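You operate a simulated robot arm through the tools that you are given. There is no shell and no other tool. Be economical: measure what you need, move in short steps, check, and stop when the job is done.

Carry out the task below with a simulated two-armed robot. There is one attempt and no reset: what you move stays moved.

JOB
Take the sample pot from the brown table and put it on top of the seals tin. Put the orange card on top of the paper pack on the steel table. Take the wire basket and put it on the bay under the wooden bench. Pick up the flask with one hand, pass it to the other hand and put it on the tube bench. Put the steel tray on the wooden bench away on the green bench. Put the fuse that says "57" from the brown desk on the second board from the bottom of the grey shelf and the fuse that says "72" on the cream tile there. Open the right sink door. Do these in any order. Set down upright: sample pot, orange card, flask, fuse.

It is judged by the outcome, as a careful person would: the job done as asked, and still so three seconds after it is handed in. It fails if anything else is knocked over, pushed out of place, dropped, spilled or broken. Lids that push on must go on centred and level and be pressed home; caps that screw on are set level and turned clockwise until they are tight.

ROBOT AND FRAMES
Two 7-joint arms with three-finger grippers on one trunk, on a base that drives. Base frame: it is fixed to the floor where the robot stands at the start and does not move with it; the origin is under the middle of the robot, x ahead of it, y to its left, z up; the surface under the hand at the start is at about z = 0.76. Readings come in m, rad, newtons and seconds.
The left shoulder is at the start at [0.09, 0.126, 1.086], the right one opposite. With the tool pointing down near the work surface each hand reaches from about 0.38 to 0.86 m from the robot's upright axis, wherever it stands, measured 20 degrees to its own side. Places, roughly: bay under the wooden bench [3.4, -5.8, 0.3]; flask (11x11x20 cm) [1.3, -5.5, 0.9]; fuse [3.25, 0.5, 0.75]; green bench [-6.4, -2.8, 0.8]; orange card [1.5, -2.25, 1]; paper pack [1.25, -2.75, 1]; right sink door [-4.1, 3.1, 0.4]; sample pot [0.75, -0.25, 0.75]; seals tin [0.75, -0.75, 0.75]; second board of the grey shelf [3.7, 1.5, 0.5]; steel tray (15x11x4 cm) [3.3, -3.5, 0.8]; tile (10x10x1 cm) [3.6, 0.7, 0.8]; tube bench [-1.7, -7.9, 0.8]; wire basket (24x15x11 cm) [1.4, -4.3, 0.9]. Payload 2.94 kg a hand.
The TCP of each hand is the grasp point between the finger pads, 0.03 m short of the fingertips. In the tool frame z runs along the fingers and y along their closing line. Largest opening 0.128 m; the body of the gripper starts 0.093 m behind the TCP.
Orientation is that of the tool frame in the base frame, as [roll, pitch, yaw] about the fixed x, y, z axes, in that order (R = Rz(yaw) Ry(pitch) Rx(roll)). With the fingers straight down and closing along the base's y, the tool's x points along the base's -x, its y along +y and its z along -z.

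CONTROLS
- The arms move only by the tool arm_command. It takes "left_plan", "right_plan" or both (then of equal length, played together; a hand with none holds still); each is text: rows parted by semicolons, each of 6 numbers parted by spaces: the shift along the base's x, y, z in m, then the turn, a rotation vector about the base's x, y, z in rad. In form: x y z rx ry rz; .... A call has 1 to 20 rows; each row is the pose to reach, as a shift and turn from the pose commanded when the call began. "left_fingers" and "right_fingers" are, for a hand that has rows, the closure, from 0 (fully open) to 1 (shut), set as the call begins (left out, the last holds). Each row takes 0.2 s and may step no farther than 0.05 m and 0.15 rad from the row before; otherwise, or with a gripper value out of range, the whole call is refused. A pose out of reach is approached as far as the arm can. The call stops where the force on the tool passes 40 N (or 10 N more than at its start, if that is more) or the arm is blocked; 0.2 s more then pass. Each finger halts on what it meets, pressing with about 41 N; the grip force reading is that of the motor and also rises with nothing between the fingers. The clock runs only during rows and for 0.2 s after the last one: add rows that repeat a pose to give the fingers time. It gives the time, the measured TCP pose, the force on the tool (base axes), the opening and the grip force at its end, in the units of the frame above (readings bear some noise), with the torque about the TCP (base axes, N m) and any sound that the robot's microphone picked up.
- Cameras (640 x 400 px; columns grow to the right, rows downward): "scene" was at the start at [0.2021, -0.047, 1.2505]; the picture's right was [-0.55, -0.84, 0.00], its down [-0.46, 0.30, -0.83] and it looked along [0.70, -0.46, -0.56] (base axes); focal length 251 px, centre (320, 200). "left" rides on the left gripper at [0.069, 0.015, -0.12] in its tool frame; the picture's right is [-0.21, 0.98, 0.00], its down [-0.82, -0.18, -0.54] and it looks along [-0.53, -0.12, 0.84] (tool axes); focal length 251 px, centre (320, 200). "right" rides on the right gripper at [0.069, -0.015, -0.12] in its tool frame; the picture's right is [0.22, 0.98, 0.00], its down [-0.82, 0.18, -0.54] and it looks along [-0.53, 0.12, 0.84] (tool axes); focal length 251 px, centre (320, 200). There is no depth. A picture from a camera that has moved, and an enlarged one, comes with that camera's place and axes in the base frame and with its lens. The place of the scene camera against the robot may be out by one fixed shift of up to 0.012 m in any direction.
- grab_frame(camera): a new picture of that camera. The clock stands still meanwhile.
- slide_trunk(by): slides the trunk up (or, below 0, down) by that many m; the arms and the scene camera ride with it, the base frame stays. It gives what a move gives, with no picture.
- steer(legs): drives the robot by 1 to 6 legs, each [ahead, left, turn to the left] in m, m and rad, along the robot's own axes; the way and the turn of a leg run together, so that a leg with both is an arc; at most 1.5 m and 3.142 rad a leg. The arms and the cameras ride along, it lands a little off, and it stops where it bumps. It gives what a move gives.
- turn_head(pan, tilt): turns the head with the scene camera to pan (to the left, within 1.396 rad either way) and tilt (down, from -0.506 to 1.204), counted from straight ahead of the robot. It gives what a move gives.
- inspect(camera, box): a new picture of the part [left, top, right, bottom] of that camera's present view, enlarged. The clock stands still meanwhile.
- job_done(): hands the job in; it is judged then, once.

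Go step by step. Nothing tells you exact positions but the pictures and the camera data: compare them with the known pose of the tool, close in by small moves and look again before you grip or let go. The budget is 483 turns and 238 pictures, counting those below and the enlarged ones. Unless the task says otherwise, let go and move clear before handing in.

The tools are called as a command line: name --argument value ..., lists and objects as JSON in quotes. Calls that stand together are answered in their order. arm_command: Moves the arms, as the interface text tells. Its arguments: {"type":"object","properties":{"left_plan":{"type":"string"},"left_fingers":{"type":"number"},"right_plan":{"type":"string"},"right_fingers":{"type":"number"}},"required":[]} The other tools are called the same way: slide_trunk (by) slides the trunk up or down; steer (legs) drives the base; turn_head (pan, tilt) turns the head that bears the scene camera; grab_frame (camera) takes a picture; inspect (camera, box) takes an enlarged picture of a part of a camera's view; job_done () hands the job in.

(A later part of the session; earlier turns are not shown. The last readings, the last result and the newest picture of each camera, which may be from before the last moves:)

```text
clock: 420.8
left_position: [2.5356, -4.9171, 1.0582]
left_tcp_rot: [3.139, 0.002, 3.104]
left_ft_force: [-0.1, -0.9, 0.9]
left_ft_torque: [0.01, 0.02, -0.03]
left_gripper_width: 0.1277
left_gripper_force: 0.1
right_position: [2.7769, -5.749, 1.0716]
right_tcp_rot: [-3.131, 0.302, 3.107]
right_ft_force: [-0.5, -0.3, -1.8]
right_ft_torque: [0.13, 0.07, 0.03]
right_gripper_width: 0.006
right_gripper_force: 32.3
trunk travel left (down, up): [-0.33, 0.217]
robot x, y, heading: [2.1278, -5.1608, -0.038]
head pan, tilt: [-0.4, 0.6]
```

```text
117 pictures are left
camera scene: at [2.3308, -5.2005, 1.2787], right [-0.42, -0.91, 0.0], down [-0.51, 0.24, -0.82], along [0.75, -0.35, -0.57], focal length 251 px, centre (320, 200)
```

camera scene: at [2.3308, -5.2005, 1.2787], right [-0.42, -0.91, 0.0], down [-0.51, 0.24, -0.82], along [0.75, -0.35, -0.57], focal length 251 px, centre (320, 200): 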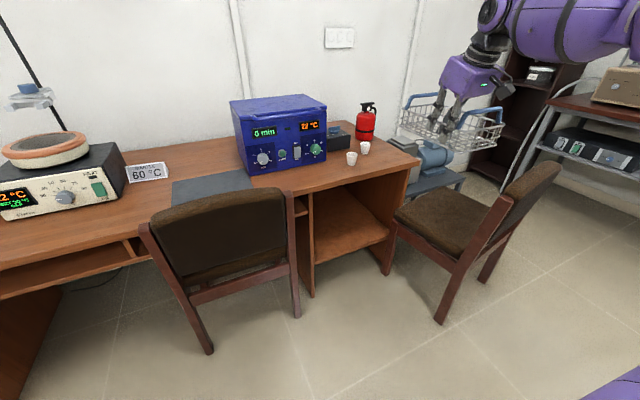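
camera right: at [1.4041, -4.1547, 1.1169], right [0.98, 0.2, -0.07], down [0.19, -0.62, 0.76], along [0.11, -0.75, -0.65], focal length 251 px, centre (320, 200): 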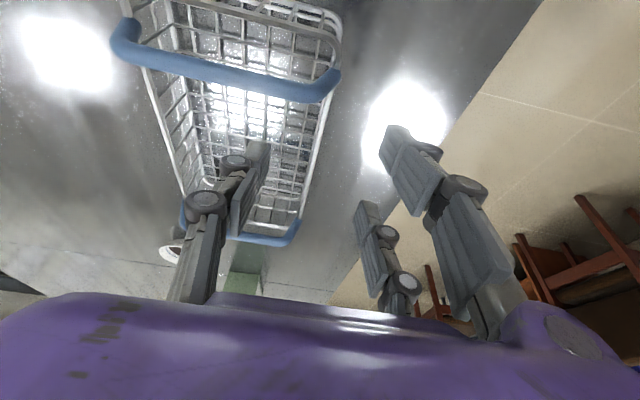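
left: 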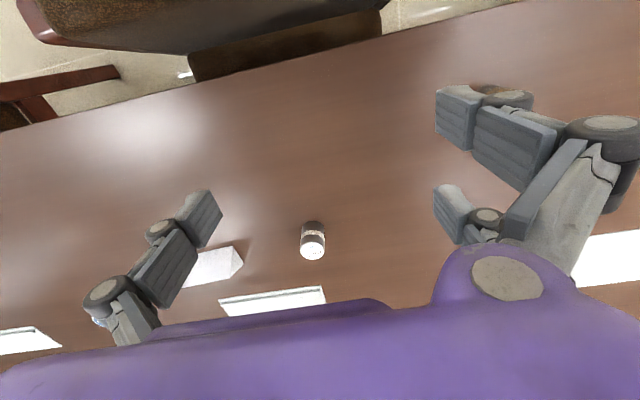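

Lowering here could swing the elbow into the right chair. I'll use a stance turned right by 0.4 rad and move the left hand back out of the way; then test the low posture on the open floor.

arm_command --left_plan "-0.03 0.02 0.03 0 0 0; -0.06 0.05 0.06 0 0 0; -0.09 0.08 0.08 0 0 0; -0.12 0.11 0.1 0 0 0; -0.15 0.14 0.12 0 0 0; -0.18 0.17 0.14 0 0 0; -0.21 0.2 0.16 0 0 0; -0.24 0.22 0.18 0 0 0; -0.27 0.24 0.2 0 0 0; -0.29 0.26 0.2 0 0 0"

steer --legs '[[0, 0, -0.362]]'

arm_command --right_plan "0 0 0 0 0 0.14; 0 0 0 0 0 0.28; 0 0 0 0 0 0.4; 0 0 0 0 0 0.437; 0 0 0 0 0 0.437"

slide_trunk --by -0.3

arm_command --right_plan "0 0 -0.04 0 0 0; 0 0 -0.08 0 0 0; 0 0 -0.12 0 0 0; 0 0 -0.16 0 0 0; 0 0 -0.2 0 0 0; 0 0 -0.24 0 0 0; 0 0 -0.28 0 0 0; 0 0 -0.32 0 0 0; 0 0 -0.36 0 0 0; 0 0 -0.38 0 0 0; 0 0 -0.38 0 0 0"

```text
refused: row 2 steps farther than a row can; nothing moved
```

```text
clock: 422.3
left_position: [2.5942, -5.0785, 1.0573]
left_tcp_rot: [3.14, 0.003, 2.74]
left_ft_force: [0.3, -0.7, 0.3]
left_ft_torque: [-0.03, 0.0, 0.0]
left_gripper_width: 0.128
left_gripper_force: 0.2
right_position: [2.5252, -5.9414, 1.0727]
right_tcp_rot: [-3.133, 0.301, 2.743]
right_ft_force: [-0.4, 0.5, -1.1]
right_ft_torque: [0.12, 0.03, -0.02]
right_gripper_width: 0.0057
right_gripper_force: 32.5
trunk travel left (down, up): [-0.33, 0.217]
robot x, y, heading: [2.131, -5.1618, -0.405]
head pan, tilt: [-0.4, 0.6]
```

```text
clock: 423.5
left_position: [2.5951, -5.0768, 1.0565]
left_tcp_rot: [3.14, 0.0, 2.74]
left_ft_force: [1.3, -0.5, 0.4]
left_ft_torque: [-0.01, -0.02, 0.01]
left_gripper_width: 0.128
left_gripper_force: 0.1
right_position: [2.5243, -5.9407, 1.0722]
right_tcp_rot: [-3.13, 0.303, -3.101]
right_ft_force: [0.6, 0.4, -1.7]
right_ft_torque: [0.14, 0.07, -0.01]
right_gripper_width: 0.0059
right_gripper_force: 32.8
trunk travel left (down, up): [-0.33, 0.217]
robot x, y, heading: [2.1325, -5.1617, -0.401]
head pan, tilt: [-0.4, 0.6]
```

```text
clock: 426.5
left_position: [2.5941, -5.0774, 0.7579]
left_tcp_rot: [3.14, 0.003, 2.74]
left_ft_force: [-0.4, -0.3, 0.2]
left_ft_torque: [-0.03, 0.0, -0.01]
left_gripper_width: 0.128
left_gripper_force: 0.0
right_position: [2.5248, -5.9412, 0.7733]
right_tcp_rot: [-3.131, 0.3, -3.101]
right_ft_force: [-0.9, 0.1, -1.6]
right_ft_torque: [0.09, 0.05, -0.1]
right_gripper_width: 0.006
right_gripper_force: 32.3
trunk travel left (down, up): [-0.03, 0.517]
robot x, y, heading: [2.1304, -5.1605, -0.409]
head pan, tilt: [-0.4, 0.6]
```

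```text
clock: 428.9
left_position: [2.5953, -5.078, 0.7571]
left_tcp_rot: [3.139, 0.001, 2.738]
left_ft_force: [-0.2, 0.4, 0.5]
left_ft_torque: [0.04, -0.05, -0.02]
left_gripper_width: 0.128
left_gripper_force: 0.0
right_position: [2.5256, -5.9403, 0.3915]
right_tcp_rot: [-3.131, 0.305, -3.101]
right_ft_force: [-0.8, 0.0, -2.0]
right_ft_torque: [0.09, 0.07, 0.02]
right_gripper_width: 0.006
right_gripper_force: 32.4
trunk travel left (down, up): [-0.03, 0.517]
robot x, y, heading: [2.1322, -5.1578, -0.404]
head pan, tilt: [-0.4, 0.6]
```

The low posture works. Now I move the left hand back and up properly, and look.

arm_command --left_plan "-0.013 0.028 0.022 0 0 0; -0.026 0.056 0.045 0 0 0; -0.039 0.083 0.067 0 0 0; -0.052 0.111 0.09 0 0 0; -0.065 0.139 0.112 0 0 0; -0.078 0.167 0.135 0 0 0; -0.09 0.194 0.157 0 0 0; -0.103 0.222 0.18 0 0 0; -0.116 0.25 0.202 0 0 0; -0.129 0.278 0.225 0 0 0; -0.142 0.305 0.247 0 0 0; -0.155 0.333 0.27 0 0 0"

grab_frame --camera "scene"

grab_frame --camera "right"

```text
clock: 431.5
left_position: [2.4498, -4.7627, 0.9445]
left_tcp_rot: [3.137, 0.006, 2.739]
left_ft_force: [0.6, -0.3, -0.7]
left_ft_torque: [0.02, -0.01, -0.01]
left_gripper_width: 0.1279
left_gripper_force: 0.0
left hand out of reach, approached as far as the arm can: row 9, 10, 11, 12
right_position: [2.5248, -5.9413, 0.391]
right_tcp_rot: [-3.132, 0.301, -3.104]
right_ft_force: [0.8, -0.4, -1.0]
right_ft_torque: [0.13, 0.05, 0.0]
right_gripper_width: 0.0062
right_gripper_force: 32.8
trunk travel left (down, up): [-0.03, 0.517]
robot x, y, heading: [2.1298, -5.1622, -0.404]
head pan, tilt: [-0.4, 0.6]
```

```text
116 pictures are left
camera scene: at [2.3931, -5.311, 0.9586], right [-0.72, -0.69, 0.0], down [-0.39, 0.41, -0.82], along [0.57, -0.59, -0.57], focal length 251 px, centre (320, 200)
```

scene: 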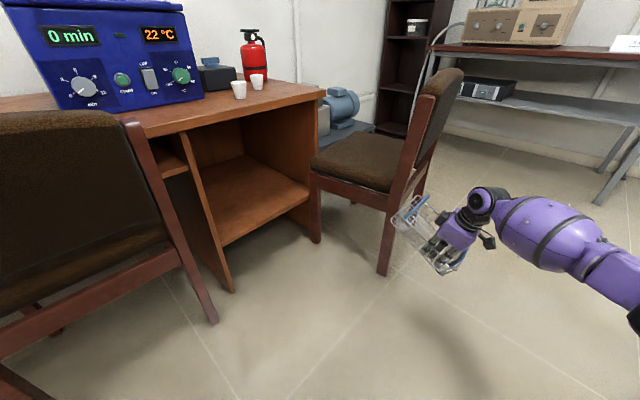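

```text
115 pictures are left
camera right: at [2.4234, -5.9594, 0.4858], right [-0.24, 0.97, -0.07], down [0.62, 0.21, 0.76], along [0.75, 0.14, -0.65], focal length 251 px, centre (320, 200)
```

right: 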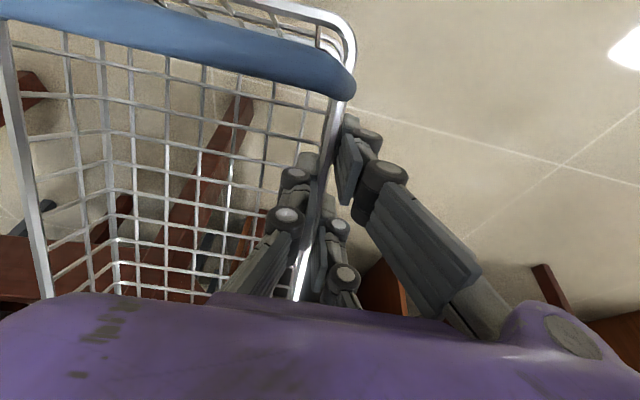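

There is enough room. I drive so the basket comes just in front of the bay.

steer --legs '[[0.327, 0.444, 0]]'

arm_command --right_plan "0 0 0 0 0 0"

grab_frame --camera "scene"

grab_frame --camera "right"

```text
clock: 436.1
left_position: [2.9258, -4.4666, 0.9443]
left_tcp_rot: [3.136, 0.006, 2.749]
left_ft_force: [0.1, 0.5, 0.3]
left_ft_torque: [0.0, 0.01, 0.02]
left_gripper_width: 0.1279
left_gripper_force: 0.0
right_position: [3.009, -5.6432, 0.3919]
right_tcp_rot: [-3.13, 0.303, -3.098]
right_ft_force: [0.0, 0.4, -1.2]
right_ft_torque: [0.1, 0.03, -0.01]
right_gripper_width: 0.0061
right_gripper_force: 32.3
trunk travel left (down, up): [-0.03, 0.517]
robot x, y, heading: [2.6093, -4.8657, -0.398]
head pan, tilt: [-0.4, 0.6]
```

```text
clock: 436.5
left_position: [2.9255, -4.4667, 0.9432]
left_tcp_rot: [3.136, 0.007, 2.748]
left_ft_force: [-0.3, -0.4, -0.3]
left_ft_torque: [0.0, 0.0, 0.0]
left_gripper_width: 0.1279
left_gripper_force: 0.1
right_position: [3.0072, -5.6437, 0.392]
right_tcp_rot: [-3.131, 0.302, -3.096]
right_ft_force: [-0.2, -0.5, -1.4]
right_ft_torque: [0.1, 0.06, 0.01]
right_gripper_width: 0.006
right_gripper_force: 32.4
trunk travel left (down, up): [-0.03, 0.517]
robot x, y, heading: [2.6067, -4.8632, -0.395]
head pan, tilt: [-0.4, 0.6]
```

```text
114 pictures are left
camera scene: at [2.8722, -5.0143, 0.9586], right [-0.71, -0.7, 0.0], down [-0.4, 0.4, -0.82], along [0.58, -0.59, -0.57], focal length 251 px, centre (320, 200)
```

scene: 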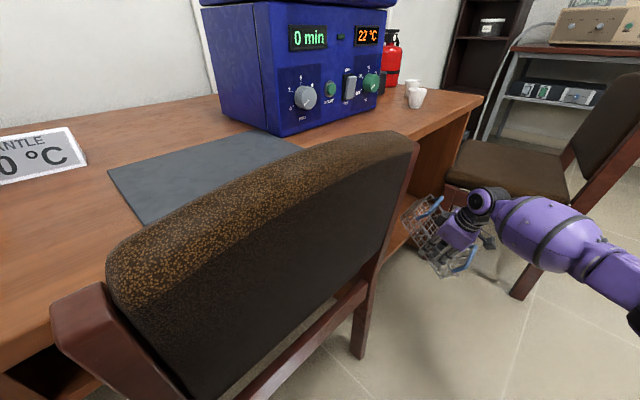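

```text
113 pictures are left
camera right: at [2.9069, -5.6623, 0.4855], right [-0.25, 0.97, -0.07], down [0.61, 0.21, 0.76], along [0.75, 0.14, -0.65], focal length 251 px, centre (320, 200)
```

right: 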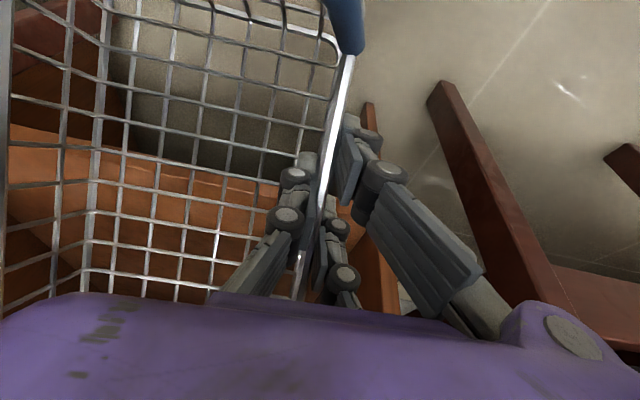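

The basket looks tilted in the grip now. I zoom in to check.

inspect --camera "scene" --box '[380, 160, 520, 300]'

```text
2.86 times, centred on (450, 230) of scene
camera zoom: at [2.8722, -5.0143, 0.9586], right [-0.71, -0.7, 0.0], down [-0.4, 0.4, -0.82], along [0.58, -0.59, -0.57], focal length 716 px, centre (-51, 114)
```

zoom: 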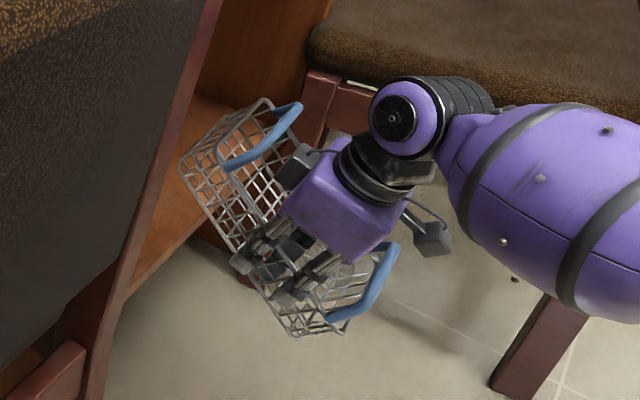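

The basket got pitched nose-up (it brushed a chair leg on the way), but the wrist fits under the bench top. I'll move it fully into the bay and let it level itself by lowering its rear edge on the board.

steer --legs '[[0.135, 0.014, 0]]'

arm_command --right_plan "0.03 0 0 0 0 0; 0.06 0 0 0 0 0; 0.08 0 0 0 0 0; 0.1 0 0 0 0 0; 0.1 0 0 0 0 0"

inspect --camera "scene" --box '[360, 140, 560, 300]'

grab_frame --camera "right"

```text
clock: 437.8
left_position: [3.0561, -4.5064, 0.9447]
left_tcp_rot: [3.136, 0.006, 2.747]
left_ft_force: [0.6, -1.4, 0.2]
left_ft_torque: [0.05, -0.01, -0.03]
left_gripper_width: 0.1281
left_gripper_force: 0.0
right_position: [3.1386, -5.6842, 0.3916]
right_tcp_rot: [-3.131, 0.3, -3.095]
right_ft_force: [0.0, 0.9, -1.0]
right_ft_torque: [0.08, 0.07, -0.02]
right_gripper_width: 0.006
right_gripper_force: 32.5
trunk travel left (down, up): [-0.03, 0.517]
robot x, y, heading: [2.7352, -4.9072, -0.4]
head pan, tilt: [-0.4, 0.6]
```

```text
clock: 439.0
left_position: [3.0564, -4.5059, 0.9435]
left_tcp_rot: [3.137, 0.008, 2.747]
left_ft_force: [0.5, -0.2, -1.0]
left_ft_torque: [-0.01, 0.02, 0.0]
left_gripper_width: 0.1279
left_gripper_force: 0.0
right_position: [3.2384, -5.6834, 0.3914]
right_tcp_rot: [-3.131, 0.3, -3.096]
right_ft_force: [-0.3, -1.1, -1.3]
right_ft_torque: [0.12, 0.06, -0.02]
right_gripper_width: 0.0059
right_gripper_force: 32.5
trunk travel left (down, up): [-0.03, 0.517]
robot x, y, heading: [2.7362, -4.9034, -0.399]
head pan, tilt: [-0.4, 0.6]
```

```text
2.50 times, centred on (460, 220) of scene
camera zoom: at [3.0024, -5.0536, 0.9586], right [-0.71, -0.7, 0.0], down [-0.4, 0.4, -0.82], along [0.58, -0.59, -0.57], focal length 626 px, centre (-30, 150)
```

zoom: 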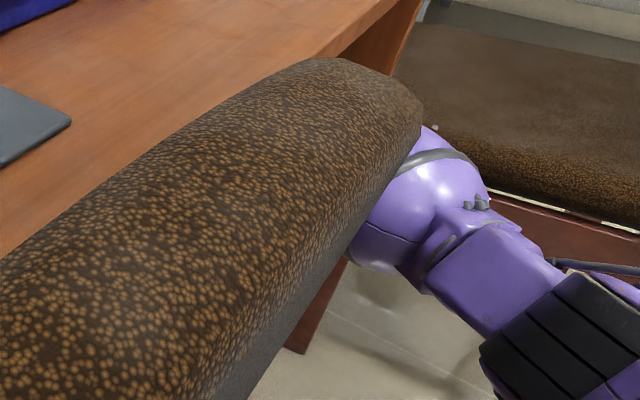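

```text
110 pictures are left
camera right: at [3.137, -5.7023, 0.4857], right [-0.25, 0.97, -0.07], down [0.62, 0.21, 0.76], along [0.75, 0.14, -0.65], focal length 251 px, centre (320, 200)
```

right: 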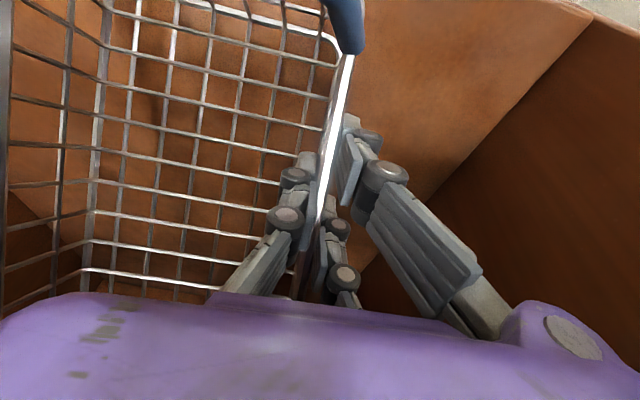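

The basket is in the bay with no contact. Lowering gently so it settles level.

arm_command --right_plan "0 0 -0.006 0 0 0; 0 0 -0.012 0 0 0; 0 0 -0.018 0 0 0; 0 0 -0.024 0 0 0; 0 0 -0.024 0 0 0"

arm_command --right_plan "0 0 -0.005 0 0 0; 0 0 -0.01 0 0 0; 0 0 -0.015 0 0 0; 0 0 -0.015 0 0 0"

grab_frame --camera "right"

```text
clock: 440.2
left_position: [3.0561, -4.5052, 0.9438]
left_tcp_rot: [3.137, 0.009, 2.747]
left_ft_force: [-0.4, -0.9, -0.2]
left_ft_torque: [0.02, 0.0, -0.01]
left_gripper_width: 0.1279
left_gripper_force: 0.2
right_position: [3.2387, -5.6818, 0.3688]
right_tcp_rot: [-3.129, 0.304, -3.095]
right_ft_force: [4.8, -2.5, 13.5]
right_ft_torque: [-0.1, 0.44, 0.14]
right_gripper_width: 0.006
right_gripper_force: 32.3
trunk travel left (down, up): [-0.03, 0.517]
robot x, y, heading: [2.7378, -4.9039, -0.395]
head pan, tilt: [-0.4, 0.6]
```

```text
clock: 441.2
left_position: [3.0564, -4.5052, 0.9442]
left_tcp_rot: [3.14, 0.009, 2.746]
left_ft_force: [0.0, -1.2, -0.3]
left_ft_torque: [0.03, 0.0, 0.0]
left_gripper_width: 0.128
left_gripper_force: 0.1
right_position: [3.2377, -5.6824, 0.3536]
right_tcp_rot: [-3.131, 0.305, -3.098]
right_ft_force: [4.4, 1.3, 12.5]
right_ft_torque: [0.01, 0.64, -0.02]
right_gripper_width: 0.0062
right_gripper_force: 32.4
trunk travel left (down, up): [-0.03, 0.517]
robot x, y, heading: [2.7422, -4.9062, -0.398]
head pan, tilt: [-0.4, 0.6]
```

```text
109 pictures are left
camera right: at [3.1368, -5.7007, 0.4482], right [-0.25, 0.97, -0.07], down [0.61, 0.21, 0.76], along [0.75, 0.14, -0.65], focal length 251 px, centre (320, 200)
```

right: 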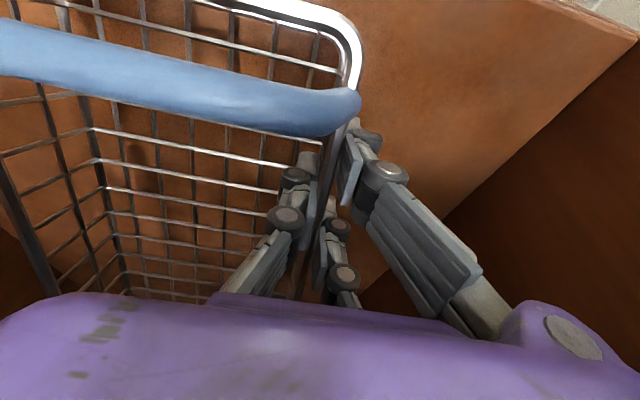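

It is levelling as planned. A bit further.

arm_command --right_plan "0 0 -0.004 0 0 0; 0 0 -0.008 0 0 0; 0 0 -0.008 0 0 0"

arm_command --right_plan "0 0 -0.003 0 0 0; 0 0 -0.005 0 0 0; 0 0 -0.005 0 0 0"

grab_frame --camera "right"

```text
clock: 442.0
left_position: [3.0552, -4.504, 0.9439]
left_tcp_rot: [3.139, 0.009, 2.748]
left_ft_force: [0.4, 0.2, -0.8]
left_ft_torque: [0.02, -0.02, -0.01]
left_gripper_width: 0.1281
left_gripper_force: 0.1
right_position: [3.2387, -5.6829, 0.3468]
right_tcp_rot: [-3.126, 0.306, -3.094]
right_ft_force: [7.2, 2.7, 17.8]
right_ft_torque: [-0.1, 0.88, -0.05]
right_gripper_width: 0.0059
right_gripper_force: 32.6
trunk travel left (down, up): [-0.03, 0.517]
robot x, y, heading: [2.7379, -4.9043, -0.394]
head pan, tilt: [-0.4, 0.6]
```

```text
clock: 442.8
left_position: [3.0553, -4.5053, 0.943]
left_tcp_rot: [3.137, 0.009, 2.746]
left_ft_force: [0.2, -0.2, -0.1]
left_ft_torque: [-0.01, -0.01, 0.01]
left_gripper_width: 0.1281
left_gripper_force: 0.2
right_position: [3.2365, -5.6839, 0.34]
right_tcp_rot: [-3.129, 0.301, -3.098]
right_ft_force: [6.1, -0.5, 13.2]
right_ft_torque: [-0.19, 0.79, 0.11]
right_gripper_width: 0.0059
right_gripper_force: 32.4
trunk travel left (down, up): [-0.03, 0.517]
robot x, y, heading: [2.7377, -4.9022, -0.396]
head pan, tilt: [-0.4, 0.6]
```

```text
108 pictures are left
camera right: at [3.136, -5.7019, 0.4342], right [-0.25, 0.97, -0.08], down [0.61, 0.22, 0.76], along [0.75, 0.14, -0.65], focal length 251 px, centre (320, 200)
```

right: 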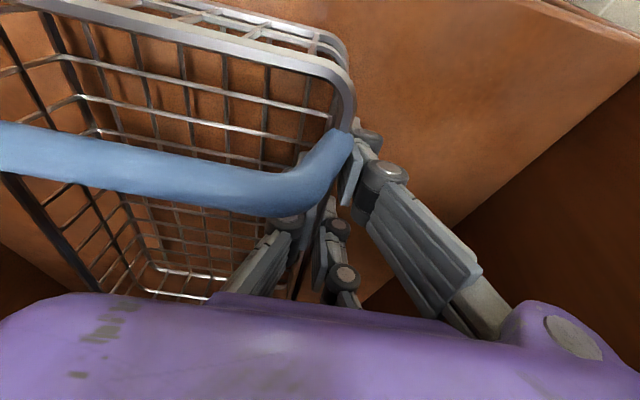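

Still slightly nose-up by my geometry; continuing in small steps.

arm_command --right_plan "0 0 -0.004 0 0 0; 0 0 -0.008 0 0 0; 0 0 -0.008 0 0 0"

grab_frame --camera "right"

```text
clock: 443.6
left_position: [3.0563, -4.5053, 0.9435]
left_tcp_rot: [3.139, 0.009, 2.748]
left_ft_force: [0.0, -0.1, -0.1]
left_ft_torque: [0.0, 0.01, 0.0]
left_gripper_width: 0.1283
left_gripper_force: 0.1
right_position: [3.237, -5.6839, 0.3323]
right_tcp_rot: [-3.129, 0.301, -3.097]
right_ft_force: [5.3, -1.5, 13.9]
right_ft_torque: [-0.25, 0.86, 0.14]
right_gripper_width: 0.0061
right_gripper_force: 32.5
trunk travel left (down, up): [-0.03, 0.517]
robot x, y, heading: [2.741, -4.9047, -0.397]
head pan, tilt: [-0.4, 0.6]
```

```text
107 pictures are left
camera right: at [3.1358, -5.7016, 0.4264], right [-0.25, 0.97, -0.07], down [0.61, 0.22, 0.76], along [0.75, 0.14, -0.65], focal length 251 px, centre (320, 200)
```

right: 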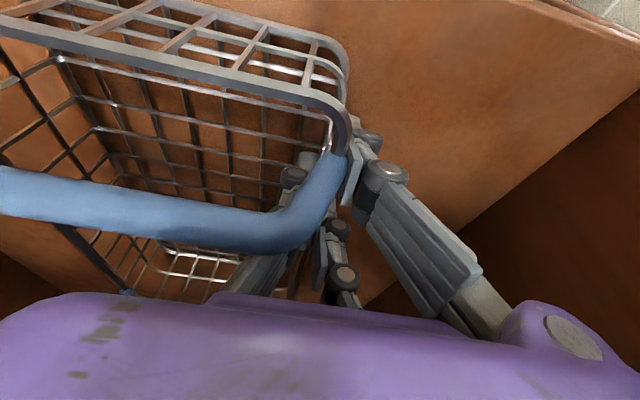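

arm_command --right_plan "0 0 -0.004 0 0 0; 0 0 -0.007 0 0 0; 0 0 -0.007 0 0 0"

arm_command --right_plan "0 0 -0.003 0 0 0; 0 0 -0.005 0 0 0; 0 0 -0.005 0 0 0"

grab_frame --camera "right"

```text
clock: 444.2
left_position: [3.0548, -4.5032, 0.944]
left_tcp_rot: [3.138, 0.007, 2.748]
left_ft_force: [-0.3, 0.8, 0.4]
left_ft_torque: [0.02, -0.05, 0.0]
left_gripper_width: 0.1279
left_gripper_force: 0.0
right_position: [3.2381, -5.6846, 0.3314]
right_tcp_rot: [-3.128, 0.307, -3.095]
right_ft_force: [-4.8, 6.4, 19.2]
right_ft_torque: [0.35, 1.22, -0.28]
right_gripper_width: 0.0061
right_gripper_force: 32.2
trunk travel left (down, up): [-0.03, 0.517]
robot x, y, heading: [2.7367, -4.9034, -0.399]
head pan, tilt: [-0.4, 0.6]
stopped in row 2 (right hand): the force on the tool passed its limit at 43 N (the readings are from after the stop); the commanded pose is now the measured one
```

```text
clock: 444.6
left_position: [3.0552, -4.5045, 0.9441]
left_tcp_rot: [3.14, 0.008, 2.746]
left_ft_force: [0.2, -0.5, 0.1]
left_ft_torque: [0.03, -0.01, -0.03]
left_gripper_width: 0.1278
left_gripper_force: 0.1
right_position: [3.2394, -5.6861, 0.332]
right_tcp_rot: [-3.128, 0.309, -3.095]
right_ft_force: [-4.7, 7.1, 20.4]
right_ft_torque: [0.35, 1.31, -0.29]
right_gripper_width: 0.006
right_gripper_force: 32.7
trunk travel left (down, up): [-0.03, 0.517]
robot x, y, heading: [2.738, -4.9022, -0.398]
head pan, tilt: [-0.4, 0.6]
stopped in row 2 (right hand): the force on the tool passed its limit at 42 N (the readings are from after the stop); the commanded pose is now the measured one
```

```text
106 pictures are left
camera right: at [3.1368, -5.7041, 0.4256], right [-0.24, 0.97, -0.08], down [0.61, 0.22, 0.76], along [0.75, 0.14, -0.64], focal length 251 px, centre (320, 200)
```

right: 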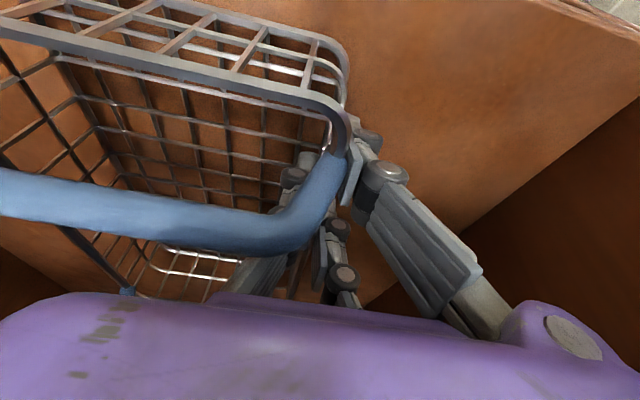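

The rear wall now stands vertical, so the basket is level on the board. I ease, open a little, lift above the rim, shift to the outer side and withdraw.

arm_command --right_plan "0 0 0.003 0 0 0; 0 0 0.003 0 0 0"

arm_command --right_plan "0 0 0 0 0 0; 0 0 0 0 0 0; 0 0 0.02 0 0 0; 0 0 0.045 0 0 0; 0 0 0.07 0 0 0; 0 0 0.07 0 0 0" --right_fingers 0.6

grab_frame --camera "right"

```text
clock: 445.2
left_position: [3.0563, -4.5045, 0.9443]
left_tcp_rot: [3.139, 0.006, 2.747]
left_ft_force: [0.0, -0.2, 0.5]
left_ft_torque: [0.01, -0.02, -0.03]
left_gripper_width: 0.1281
left_gripper_force: 0.1
right_position: [3.2385, -5.685, 0.3313]
right_tcp_rot: [-3.125, 0.307, -3.095]
right_ft_force: [2.7, -4.0, 10.7]
right_ft_torque: [-0.03, 0.45, 0.13]
right_gripper_width: 0.0061
right_gripper_force: 33.2
trunk travel left (down, up): [-0.03, 0.517]
robot x, y, heading: [2.7371, -4.9035, -0.4]
head pan, tilt: [-0.4, 0.6]
```

```text
clock: 446.6
left_position: [3.057, -4.5069, 0.9442]
left_tcp_rot: [3.14, 0.006, 2.748]
left_ft_force: [0.5, -0.3, -0.9]
left_ft_torque: [-0.04, -0.01, 0.02]
left_gripper_width: 0.128
left_gripper_force: 0.0
right_position: [3.2363, -5.6856, 0.4]
right_tcp_rot: [-3.128, 0.308, -3.098]
right_ft_force: [-0.5, 0.1, 0.0]
right_ft_torque: [-0.01, 0.01, 0.01]
right_gripper_width: 0.0513
right_gripper_force: 0.1
trunk travel left (down, up): [-0.03, 0.517]
robot x, y, heading: [2.7409, -4.9028, -0.396]
head pan, tilt: [-0.4, 0.6]
```

```text
105 pictures are left
camera right: at [3.1359, -5.7042, 0.4946], right [-0.24, 0.97, -0.08], down [0.61, 0.21, 0.76], along [0.75, 0.14, -0.64], focal length 251 px, centre (320, 200)
```

right: 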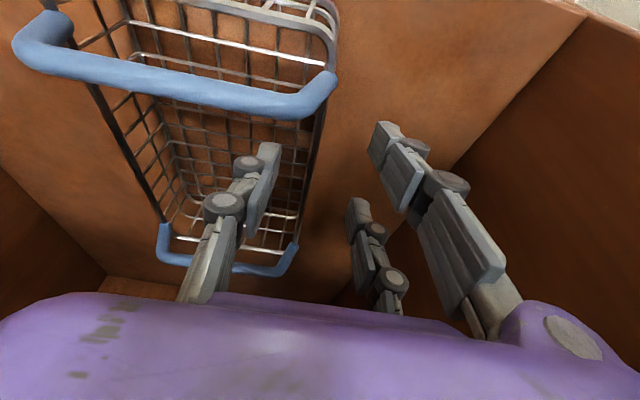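

The basket sits on the bay. Closing the fingers, stepping to the outer side, and withdrawing.

arm_command --right_plan "0 0 0.01 0 0 0; 0 0.01 0.01 0 0 0; 0 0.02 0.01 0 0 0; 0 0.035 0.01 0 0 0; 0 0.038 0.01 0 0 0" --right_fingers 1

arm_command --right_plan "-0.04 0 0 0 0 0; -0.08 0 0 0 0 0; -0.12 0 0 0 0 0; -0.16 0 0 0 0 0; -0.2 0 0 0 0 0"

steer --legs '[[-0.46, -0.196, 0]]'

grab_frame --camera "scene"

grab_frame --camera "right"

```text
clock: 447.8
left_position: [3.056, -4.5056, 0.9444]
left_tcp_rot: [3.138, 0.007, 2.748]
left_ft_force: [-0.1, -0.4, 0.3]
left_ft_torque: [0.03, 0.03, 0.0]
left_gripper_width: 0.1279
left_gripper_force: 0.1
right_position: [3.2379, -5.6487, 0.4106]
right_tcp_rot: [-3.13, 0.308, -3.096]
right_ft_force: [-0.6, -0.8, 0.4]
right_ft_torque: [0.01, 0.01, -0.01]
right_gripper_width: 0.0001
right_gripper_force: 3.0
trunk travel left (down, up): [-0.03, 0.517]
robot x, y, heading: [2.7383, -4.9054, -0.398]
head pan, tilt: [-0.4, 0.6]
```

```text
clock: 449.0
left_position: [3.0555, -4.506, 0.9461]
left_tcp_rot: [3.138, 0.007, 2.747]
left_ft_force: [-0.2, -0.8, 0.7]
left_ft_torque: [-0.02, -0.01, -0.04]
left_gripper_width: 0.128
left_gripper_force: 0.0
right_position: [3.0379, -5.6485, 0.4119]
right_tcp_rot: [-3.13, 0.307, -3.096]
right_ft_force: [0.5, 0.0, 0.4]
right_ft_torque: [0.0, 0.0, -0.02]
right_gripper_width: 0.0
right_gripper_force: 2.9
trunk travel left (down, up): [-0.03, 0.517]
robot x, y, heading: [2.7368, -4.9014, -0.399]
head pan, tilt: [-0.4, 0.6]
```

```text
clock: 451.9
left_position: [2.5623, -4.5122, 0.9443]
left_tcp_rot: [3.139, 0.008, 2.753]
left_ft_force: [-1.3, -0.4, 0.6]
left_ft_torque: [0.0, -0.01, 0.0]
left_gripper_width: 0.128
left_gripper_force: 0.0
right_position: [2.5529, -5.6536, 0.4115]
right_tcp_rot: [-3.129, 0.308, -3.089]
right_ft_force: [-0.7, 0.3, -0.6]
right_ft_torque: [-0.01, 0.02, -0.01]
right_gripper_width: 0.0
right_gripper_force: 3.2
trunk travel left (down, up): [-0.03, 0.517]
robot x, y, heading: [2.2488, -4.9121, -0.393]
head pan, tilt: [-0.4, 0.6]
```

```text
104 pictures are left
camera scene: at [2.5124, -5.0602, 0.9587], right [-0.71, -0.7, 0.0], down [-0.4, 0.4, -0.83], along [0.58, -0.59, -0.56], focal length 251 px, centre (320, 200)
```

scene: 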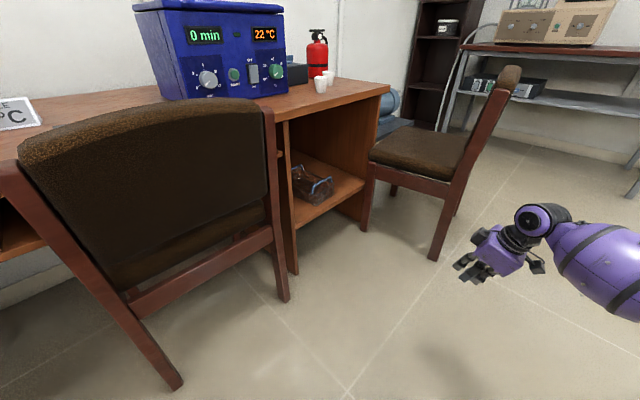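

```text
103 pictures are left
camera right: at [2.4514, -5.674, 0.5055], right [-0.25, 0.96, -0.08], down [0.61, 0.22, 0.76], along [0.75, 0.15, -0.64], focal length 251 px, centre (320, 200)
```

right: 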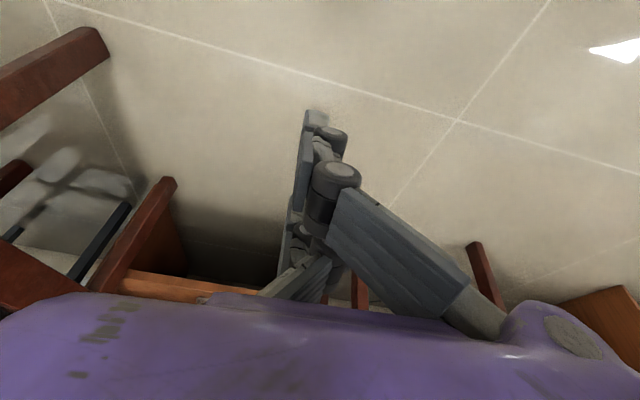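

The basket is in place. Next the flask: I raise the trunk and arms, turn west toward the second steel table and look.

slide_trunk --by 0.42

arm_command --right_plan "0 0 0.05 0 0 0; 0 0 0.1 0 0 0; 0 0 0.15 0 0 0; 0 0 0.2 0 0 0; 0 0 0.25 0 0 0; 0 0 0.3 0 0 0" --right_fingers 0

steer --legs '[[0, -0.0, -1.37], [0, 0.0, -1.37]]'

turn_head --pan 0.3 --tilt 0.45

arm_command --right_plan "0 0 0 0 0 0; 0 0 0 0 0 0; 0 0 0 0 0 0; 0 0 0 0 0 0"

grab_frame --camera "scene"

```text
refused: 0.42 is not a number from -0.4 to 0.4
```

```text
clock: 453.3
left_position: [2.5629, -4.5118, 0.944]
left_tcp_rot: [3.14, 0.009, 2.755]
left_ft_force: [0.1, -0.3, -0.7]
left_ft_torque: [-0.02, -0.02, 0.01]
left_gripper_width: 0.128
left_gripper_force: 0.0
right_position: [2.552, -5.6515, 0.7132]
right_tcp_rot: [-3.128, 0.306, -3.089]
right_ft_force: [0.1, 0.5, -0.4]
right_ft_torque: [0.02, -0.02, -0.02]
right_gripper_width: 0.1282
right_gripper_force: 0.0
trunk travel left (down, up): [-0.03, 0.517]
robot x, y, heading: [2.246, -4.9142, -0.386]
head pan, tilt: [-0.4, 0.6]
```

```text
clock: 456.8
left_position: [2.723, -5.1054, 0.9433]
left_tcp_rot: [3.139, 0.007, 1.463]
left_ft_force: [0.6, 0.4, 0.5]
left_ft_torque: [0.01, 0.03, -0.03]
left_gripper_width: 0.1278
left_gripper_force: 0.0
right_position: [1.6327, -5.415, 0.7142]
right_tcp_rot: [-3.123, 0.308, 1.928]
right_ft_force: [0.5, -0.2, 0.2]
right_ft_torque: [0.0, 0.04, -0.01]
right_gripper_width: 0.1279
right_gripper_force: 0.0
trunk travel left (down, up): [-0.03, 0.517]
robot x, y, heading: [2.2471, -4.9111, -1.684]
head pan, tilt: [-0.4, 0.6]
stopped in leg 1: the force on the tool passed its limit at 97 N (the readings are from after the stop); the commanded pose is now the measured one
```

```text
clock: 457.9
left_position: [2.7237, -5.1067, 0.9415]
left_tcp_rot: [-3.141, 0.007, 1.463]
left_ft_force: [0.3, -0.4, 0.4]
left_ft_torque: [0.0, -0.01, 0.04]
left_gripper_width: 0.1281
left_gripper_force: 0.0
right_position: [1.6322, -5.414, 0.716]
right_tcp_rot: [-3.121, 0.305, 1.922]
right_ft_force: [-0.2, 0.6, 0.1]
right_ft_torque: [-0.01, -0.03, -0.01]
right_gripper_width: 0.128
right_gripper_force: 0.0
trunk travel left (down, up): [-0.03, 0.517]
robot x, y, heading: [2.2493, -4.9153, -1.683]
head pan, tilt: [0.3, 0.45]
```

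```text
clock: 458.9
left_position: [2.7235, -5.1077, 0.9423]
left_tcp_rot: [-3.141, 0.006, 1.463]
left_ft_force: [0.5, 0.4, 0.4]
left_ft_torque: [0.0, 0.03, -0.05]
left_gripper_width: 0.1281
left_gripper_force: 0.0
right_position: [1.6322, -5.4147, 0.7163]
right_tcp_rot: [-3.12, 0.305, 1.924]
right_ft_force: [-0.5, 0.8, -0.2]
right_ft_torque: [-0.03, 0.02, 0.01]
right_gripper_width: 0.1282
right_gripper_force: 0.0
trunk travel left (down, up): [-0.03, 0.517]
robot x, y, heading: [2.2482, -4.9151, -1.683]
head pan, tilt: [0.3, 0.45]
```

```text
102 pictures are left
camera scene: at [2.2364, -5.2294, 0.9719], right [-0.98, -0.19, 0.0], down [-0.09, 0.43, -0.9], along [0.17, -0.88, -0.44], focal length 251 px, centre (320, 200)
```

scene: 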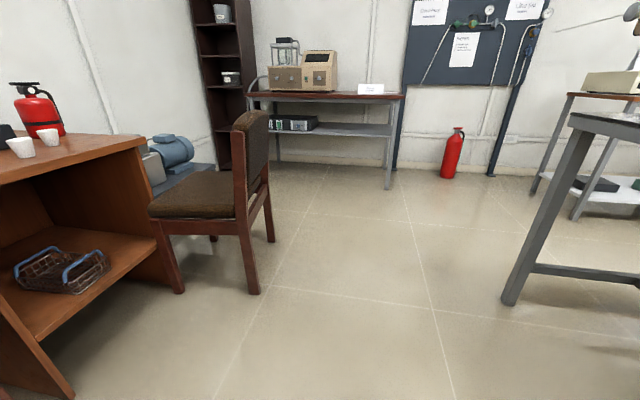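

A refused trunk command meant the hand bumped the table edge. I back off at once, raise the trunk properly, and inspect for damage.

steer --legs '[[0, 0, 0.35]]'

slide_trunk --by 0.4

turn_head --pan -0.9 --tilt 0.4

arm_command --right_plan "0 0 0.03 0 0 0; 0 0 0.06 0 0 0; 0 0 0.09 0 0 0; 0 0 0.12 0 0 0; 0 0 0.15 0 0 0"

grab_frame --camera "scene"

```text
clock: 460.4
left_position: [2.7581, -4.9314, 0.9436]
left_tcp_rot: [3.139, 0.006, 1.815]
left_ft_force: [0.2, -0.1, -0.5]
left_ft_torque: [0.0, 0.03, 0.03]
left_gripper_width: 0.1281
left_gripper_force: 0.1
right_position: [1.8408, -5.5968, 0.7139]
right_tcp_rot: [-3.125, 0.306, 2.273]
right_ft_force: [0.2, -0.4, -0.5]
right_ft_torque: [0.0, -0.01, 0.01]
right_gripper_width: 0.1279
right_gripper_force: 0.0
trunk travel left (down, up): [-0.03, 0.517]
robot x, y, heading: [2.2494, -4.9132, -1.327]
head pan, tilt: [0.3, 0.45]
```

```text
clock: 464.2
left_position: [2.7243, -4.795, 1.333]
left_tcp_rot: [3.136, 0.379, 1.815]
left_ft_force: [1.0, -1.0, -0.8]
left_ft_torque: [-0.02, 0.0, 0.0]
left_gripper_width: 0.1281
left_gripper_force: 0.0
right_position: [1.8404, -5.5964, 1.1138]
right_tcp_rot: [-3.13, 0.307, 2.275]
right_ft_force: [-0.7, -0.2, -0.4]
right_ft_torque: [-0.03, 0.0, 0.02]
right_gripper_width: 0.1279
right_gripper_force: 0.0
trunk travel left (down, up): [-0.43, 0.117]
robot x, y, heading: [2.2491, -4.9118, -1.33]
head pan, tilt: [0.3, 0.45]
```

```text
clock: 465.6
left_position: [2.7257, -4.7946, 1.333]
left_tcp_rot: [3.136, 0.38, 1.813]
left_ft_force: [-0.7, -0.2, 0.0]
left_ft_torque: [0.03, -0.01, 0.0]
left_gripper_width: 0.128
left_gripper_force: 0.0
right_position: [1.839, -5.5966, 1.1144]
right_tcp_rot: [-3.126, 0.306, 2.274]
right_ft_force: [-0.2, -0.3, -0.4]
right_ft_torque: [-0.03, 0.04, 0.0]
right_gripper_width: 0.1279
right_gripper_force: 0.1
trunk travel left (down, up): [-0.43, 0.117]
robot x, y, heading: [2.2478, -4.9113, -1.327]
head pan, tilt: [-0.901, 0.4]
```

```text
clock: 466.8
left_position: [2.7259, -4.7948, 1.3323]
left_tcp_rot: [3.136, 0.38, 1.813]
left_ft_force: [0.1, 0.4, -0.4]
left_ft_torque: [-0.03, -0.04, -0.02]
left_gripper_width: 0.1281
left_gripper_force: 0.1
right_position: [1.84, -5.5967, 1.2649]
right_tcp_rot: [-3.127, 0.306, 2.274]
right_ft_force: [0.5, 0.2, -0.5]
right_ft_torque: [0.03, -0.02, 0.01]
right_gripper_width: 0.1281
right_gripper_force: 0.0
trunk travel left (down, up): [-0.43, 0.117]
robot x, y, heading: [2.2451, -4.9149, -1.332]
head pan, tilt: [-0.901, 0.4]
```

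```text
101 pictures are left
camera scene: at [2.2088, -5.0812, 1.4001], right [-0.79, 0.61, 0.0], down [0.24, 0.31, -0.92], along [-0.56, -0.73, -0.39], focal length 251 px, centre (320, 200)
```

scene: 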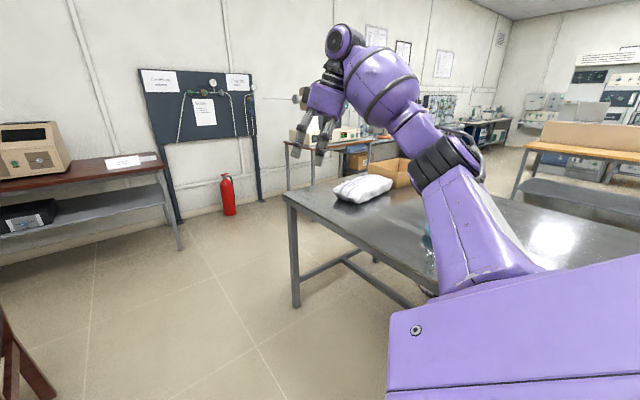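

Now I turn to face west with both hands high, and look at the table.

steer --legs '[[0.1, 0.1, -0.9], [0, 0.3, -0.9]]'

turn_head --pan 0.1 --tilt 0.45

arm_command --right_plan "0 0 0 0 0 0; 0 0 0 0 0 0; 0 0 0 0 0 0; 0 0 0 0 0 0"

grab_frame --camera "scene"

```text
clock: 472.4
left_position: [2.4672, -5.7782, 1.332]
left_tcp_rot: [3.135, 0.378, 0.023]
left_ft_force: [0.0, -0.4, 0.1]
left_ft_torque: [-0.01, 0.01, 0.0]
left_gripper_width: 0.128
left_gripper_force: 0.0
right_position: [1.8791, -4.7386, 1.2648]
right_tcp_rot: [-3.126, 0.307, 0.484]
right_ft_force: [0.0, 0.1, 0.1]
right_ft_torque: [-0.03, 0.02, -0.02]
right_gripper_width: 0.1278
right_gripper_force: 0.0
trunk travel left (down, up): [-0.43, 0.117]
robot x, y, heading: [2.4545, -5.2864, -3.12]
head pan, tilt: [-0.901, 0.4]
```

```text
clock: 473.6
left_position: [2.4681, -5.7788, 1.3342]
left_tcp_rot: [3.136, 0.38, 0.024]
left_ft_force: [-0.1, 0.2, -0.5]
left_ft_torque: [-0.02, -0.02, 0.03]
left_gripper_width: 0.128
left_gripper_force: 0.1
right_position: [1.8794, -4.7388, 1.2644]
right_tcp_rot: [-3.126, 0.308, 0.484]
right_ft_force: [0.1, 0.1, 0.5]
right_ft_torque: [0.03, -0.03, 0.01]
right_gripper_width: 0.1277
right_gripper_force: 0.1
trunk travel left (down, up): [-0.43, 0.117]
robot x, y, heading: [2.455, -5.2881, -3.121]
head pan, tilt: [0.099, 0.45]
```

```text
clock: 474.6
left_position: [2.4678, -5.778, 1.3334]
left_tcp_rot: [3.136, 0.378, 0.025]
left_ft_force: [-0.2, 0.1, 0.2]
left_ft_torque: [-0.01, -0.01, -0.02]
left_gripper_width: 0.128
left_gripper_force: 0.0
right_position: [1.8802, -4.74, 1.2646]
right_tcp_rot: [-3.125, 0.307, 0.484]
right_ft_force: [-0.5, -0.6, 0.0]
right_ft_torque: [0.0, -0.01, 0.01]
right_gripper_width: 0.1279
right_gripper_force: 0.0
trunk travel left (down, up): [-0.43, 0.117]
robot x, y, heading: [2.4553, -5.2874, -3.118]
head pan, tilt: [0.099, 0.45]
```

```text
100 pictures are left
camera scene: at [2.2568, -5.3, 1.3953], right [-0.12, 0.99, 0.0], down [0.43, 0.05, -0.9], along [-0.89, -0.11, -0.44], focal length 251 px, centre (320, 200)
```

scene: 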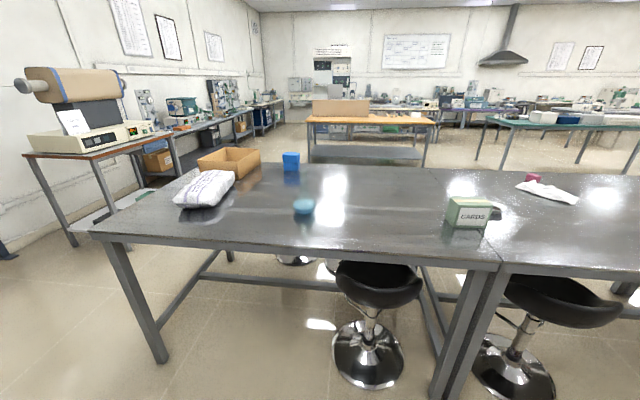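

Zooming on the light-blue object, likely the flask.

inspect --camera "scene" --box '[250, 140, 370, 230]'

```text
4.44 times, centred on (310, 185) of scene
camera zoom: at [2.2568, -5.3, 1.3953], right [-0.12, 0.99, 0.0], down [0.43, 0.05, -0.9], along [-0.89, -0.11, -0.44], focal length 1114 px, centre (364, 267)
```

zoom: 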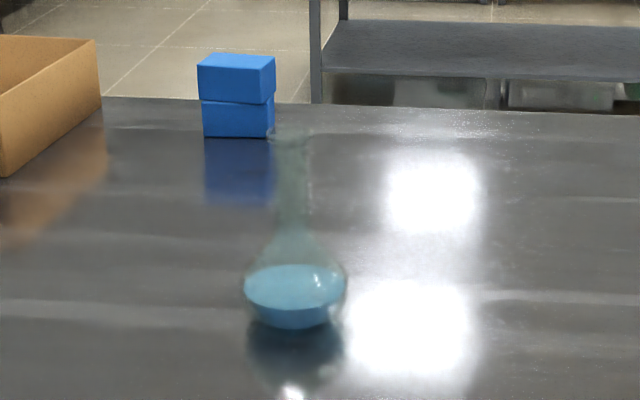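

It is a round-bottomed flask with a long neck and blue liquid, axis near [1.305, -5.483], about 0.19 m high. I level the right hand and bring it above the neck.

arm_command --right_plan "0 0 0 0.047 -0.09 0; 0 0 0 0.095 -0.181 0; 0 0 0 0.142 -0.272 0; 0 0 0 0.142 -0.272 0"

arm_command --right_plan "0 0 0 0 0 -0.14; 0 0 0 0 0 -0.28; 0 0 0 0 0 -0.42; 0 0 0 0 0 -0.46; 0 0 0 0 0 -0.46"

steer --legs '[[0.45, 0.66, -0.023]]'

turn_head --pan -0.5 --tilt 0.5

arm_command --right_plan "0 0 0 0 0 0; 0 0 0 0 0 0; 0 0 0 0 0 0; 0 0 0 0 0 0"

grab_frame --camera "scene"

grab_frame --camera "right"

```text
clock: 475.6
left_position: [2.469, -5.7774, 1.3331]
left_tcp_rot: [3.137, 0.378, 0.025]
left_ft_force: [0.7, -0.2, -1.1]
left_ft_torque: [-0.01, 0.02, -0.01]
left_gripper_width: 0.1281
left_gripper_force: 0.2
right_position: [1.8792, -4.7389, 1.2647]
right_tcp_rot: [-3.128, 0.001, 0.483]
right_ft_force: [0.5, 0.2, -0.6]
right_ft_torque: [-0.02, 0.0, -0.01]
right_gripper_width: 0.1279
right_gripper_force: 0.1
trunk travel left (down, up): [-0.43, 0.117]
robot x, y, heading: [2.4573, -5.2862, -3.125]
head pan, tilt: [0.099, 0.45]
```

```text
clock: 476.8
left_position: [2.4677, -5.778, 1.3328]
left_tcp_rot: [3.136, 0.378, 0.024]
left_ft_force: [0.3, 0.7, -0.1]
left_ft_torque: [-0.03, -0.04, 0.0]
left_gripper_width: 0.1279
left_gripper_force: 0.1
right_position: [1.8786, -4.7386, 1.2652]
right_tcp_rot: [-3.128, 0.002, 0.021]
right_ft_force: [0.6, -0.3, -0.8]
right_ft_torque: [0.03, -0.02, -0.01]
right_gripper_width: 0.1279
right_gripper_force: 0.0
trunk travel left (down, up): [-0.43, 0.117]
robot x, y, heading: [2.4565, -5.2871, -3.123]
head pan, tilt: [0.099, 0.45]
```

```text
clock: 483.1
left_position: [2.0044, -6.4433, 1.3322]
left_tcp_rot: [3.137, 0.378, -0.018]
left_ft_force: [0.1, 0.7, 0.1]
left_ft_torque: [0.01, 0.01, -0.01]
left_gripper_width: 0.1279
left_gripper_force: 0.1
right_position: [1.459, -5.3803, 1.2648]
right_tcp_rot: [-3.127, 0.003, -0.019]
right_ft_force: [-0.6, 0.0, -0.7]
right_ft_torque: [0.0, 0.02, 0.0]
right_gripper_width: 0.1282
right_gripper_force: 0.0
trunk travel left (down, up): [-0.43, 0.117]
robot x, y, heading: [2.0163, -5.9544, 3.121]
head pan, tilt: [0.099, 0.45]
```

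```text
clock: 484.1
left_position: [2.0036, -6.4443, 1.3332]
left_tcp_rot: [3.137, 0.378, -0.019]
left_ft_force: [-0.3, -0.4, -0.8]
left_ft_torque: [-0.05, 0.02, 0.04]
left_gripper_width: 0.1281
left_gripper_force: 0.1
right_position: [1.4586, -5.3803, 1.2653]
right_tcp_rot: [-3.129, 0.003, -0.019]
right_ft_force: [0.1, 1.1, 0.8]
right_ft_torque: [0.02, 0.01, 0.03]
right_gripper_width: 0.1279
right_gripper_force: 0.0
trunk travel left (down, up): [-0.43, 0.117]
robot x, y, heading: [2.0127, -5.9508, 3.12]
head pan, tilt: [-0.499, 0.499]
```

```text
clock: 485.1
left_position: [2.0034, -6.445, 1.3332]
left_tcp_rot: [3.137, 0.378, -0.021]
left_ft_force: [-0.4, -0.7, 0.6]
left_ft_torque: [-0.01, -0.01, 0.02]
left_gripper_width: 0.128
left_gripper_force: 0.0
right_position: [1.459, -5.382, 1.2654]
right_tcp_rot: [-3.129, 0.002, -0.019]
right_ft_force: [-0.2, 0.6, 1.5]
right_ft_torque: [-0.01, -0.02, -0.02]
right_gripper_width: 0.1281
right_gripper_force: 0.0
trunk travel left (down, up): [-0.43, 0.117]
robot x, y, heading: [2.0119, -5.9528, 3.121]
head pan, tilt: [-0.499, 0.499]
```

```text
98 pictures are left
camera scene: at [1.8257, -5.905, 1.3909], right [0.5, 0.87, 0.0], down [0.42, -0.24, -0.88], along [-0.76, 0.44, -0.48], focal length 251 px, centre (320, 200)
```

scene: 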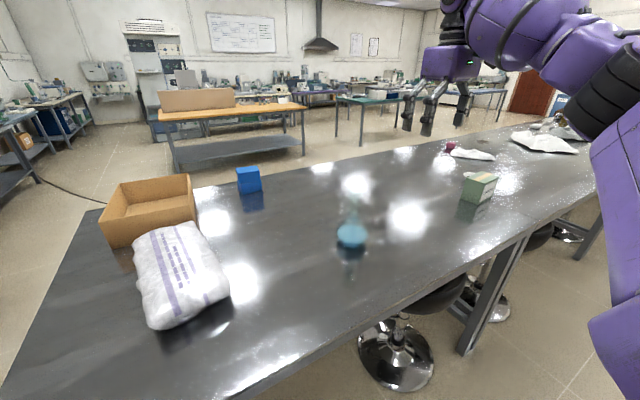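

```text
97 pictures are left
camera right: at [1.5286, -5.3685, 1.385], right [0.2, -0.98, -0.01], down [-0.82, -0.17, 0.54], along [-0.53, -0.09, -0.84], focal length 251 px, centre (320, 200)
```

right: 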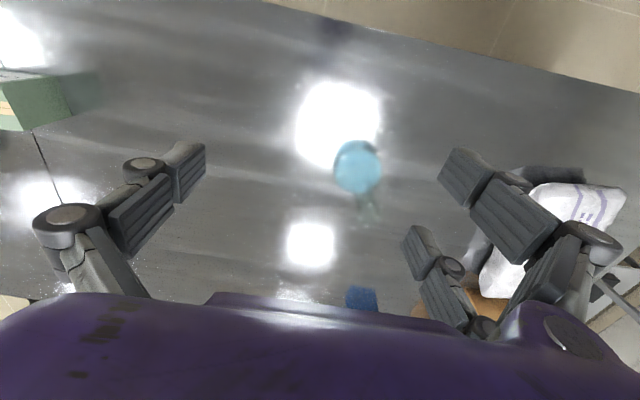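

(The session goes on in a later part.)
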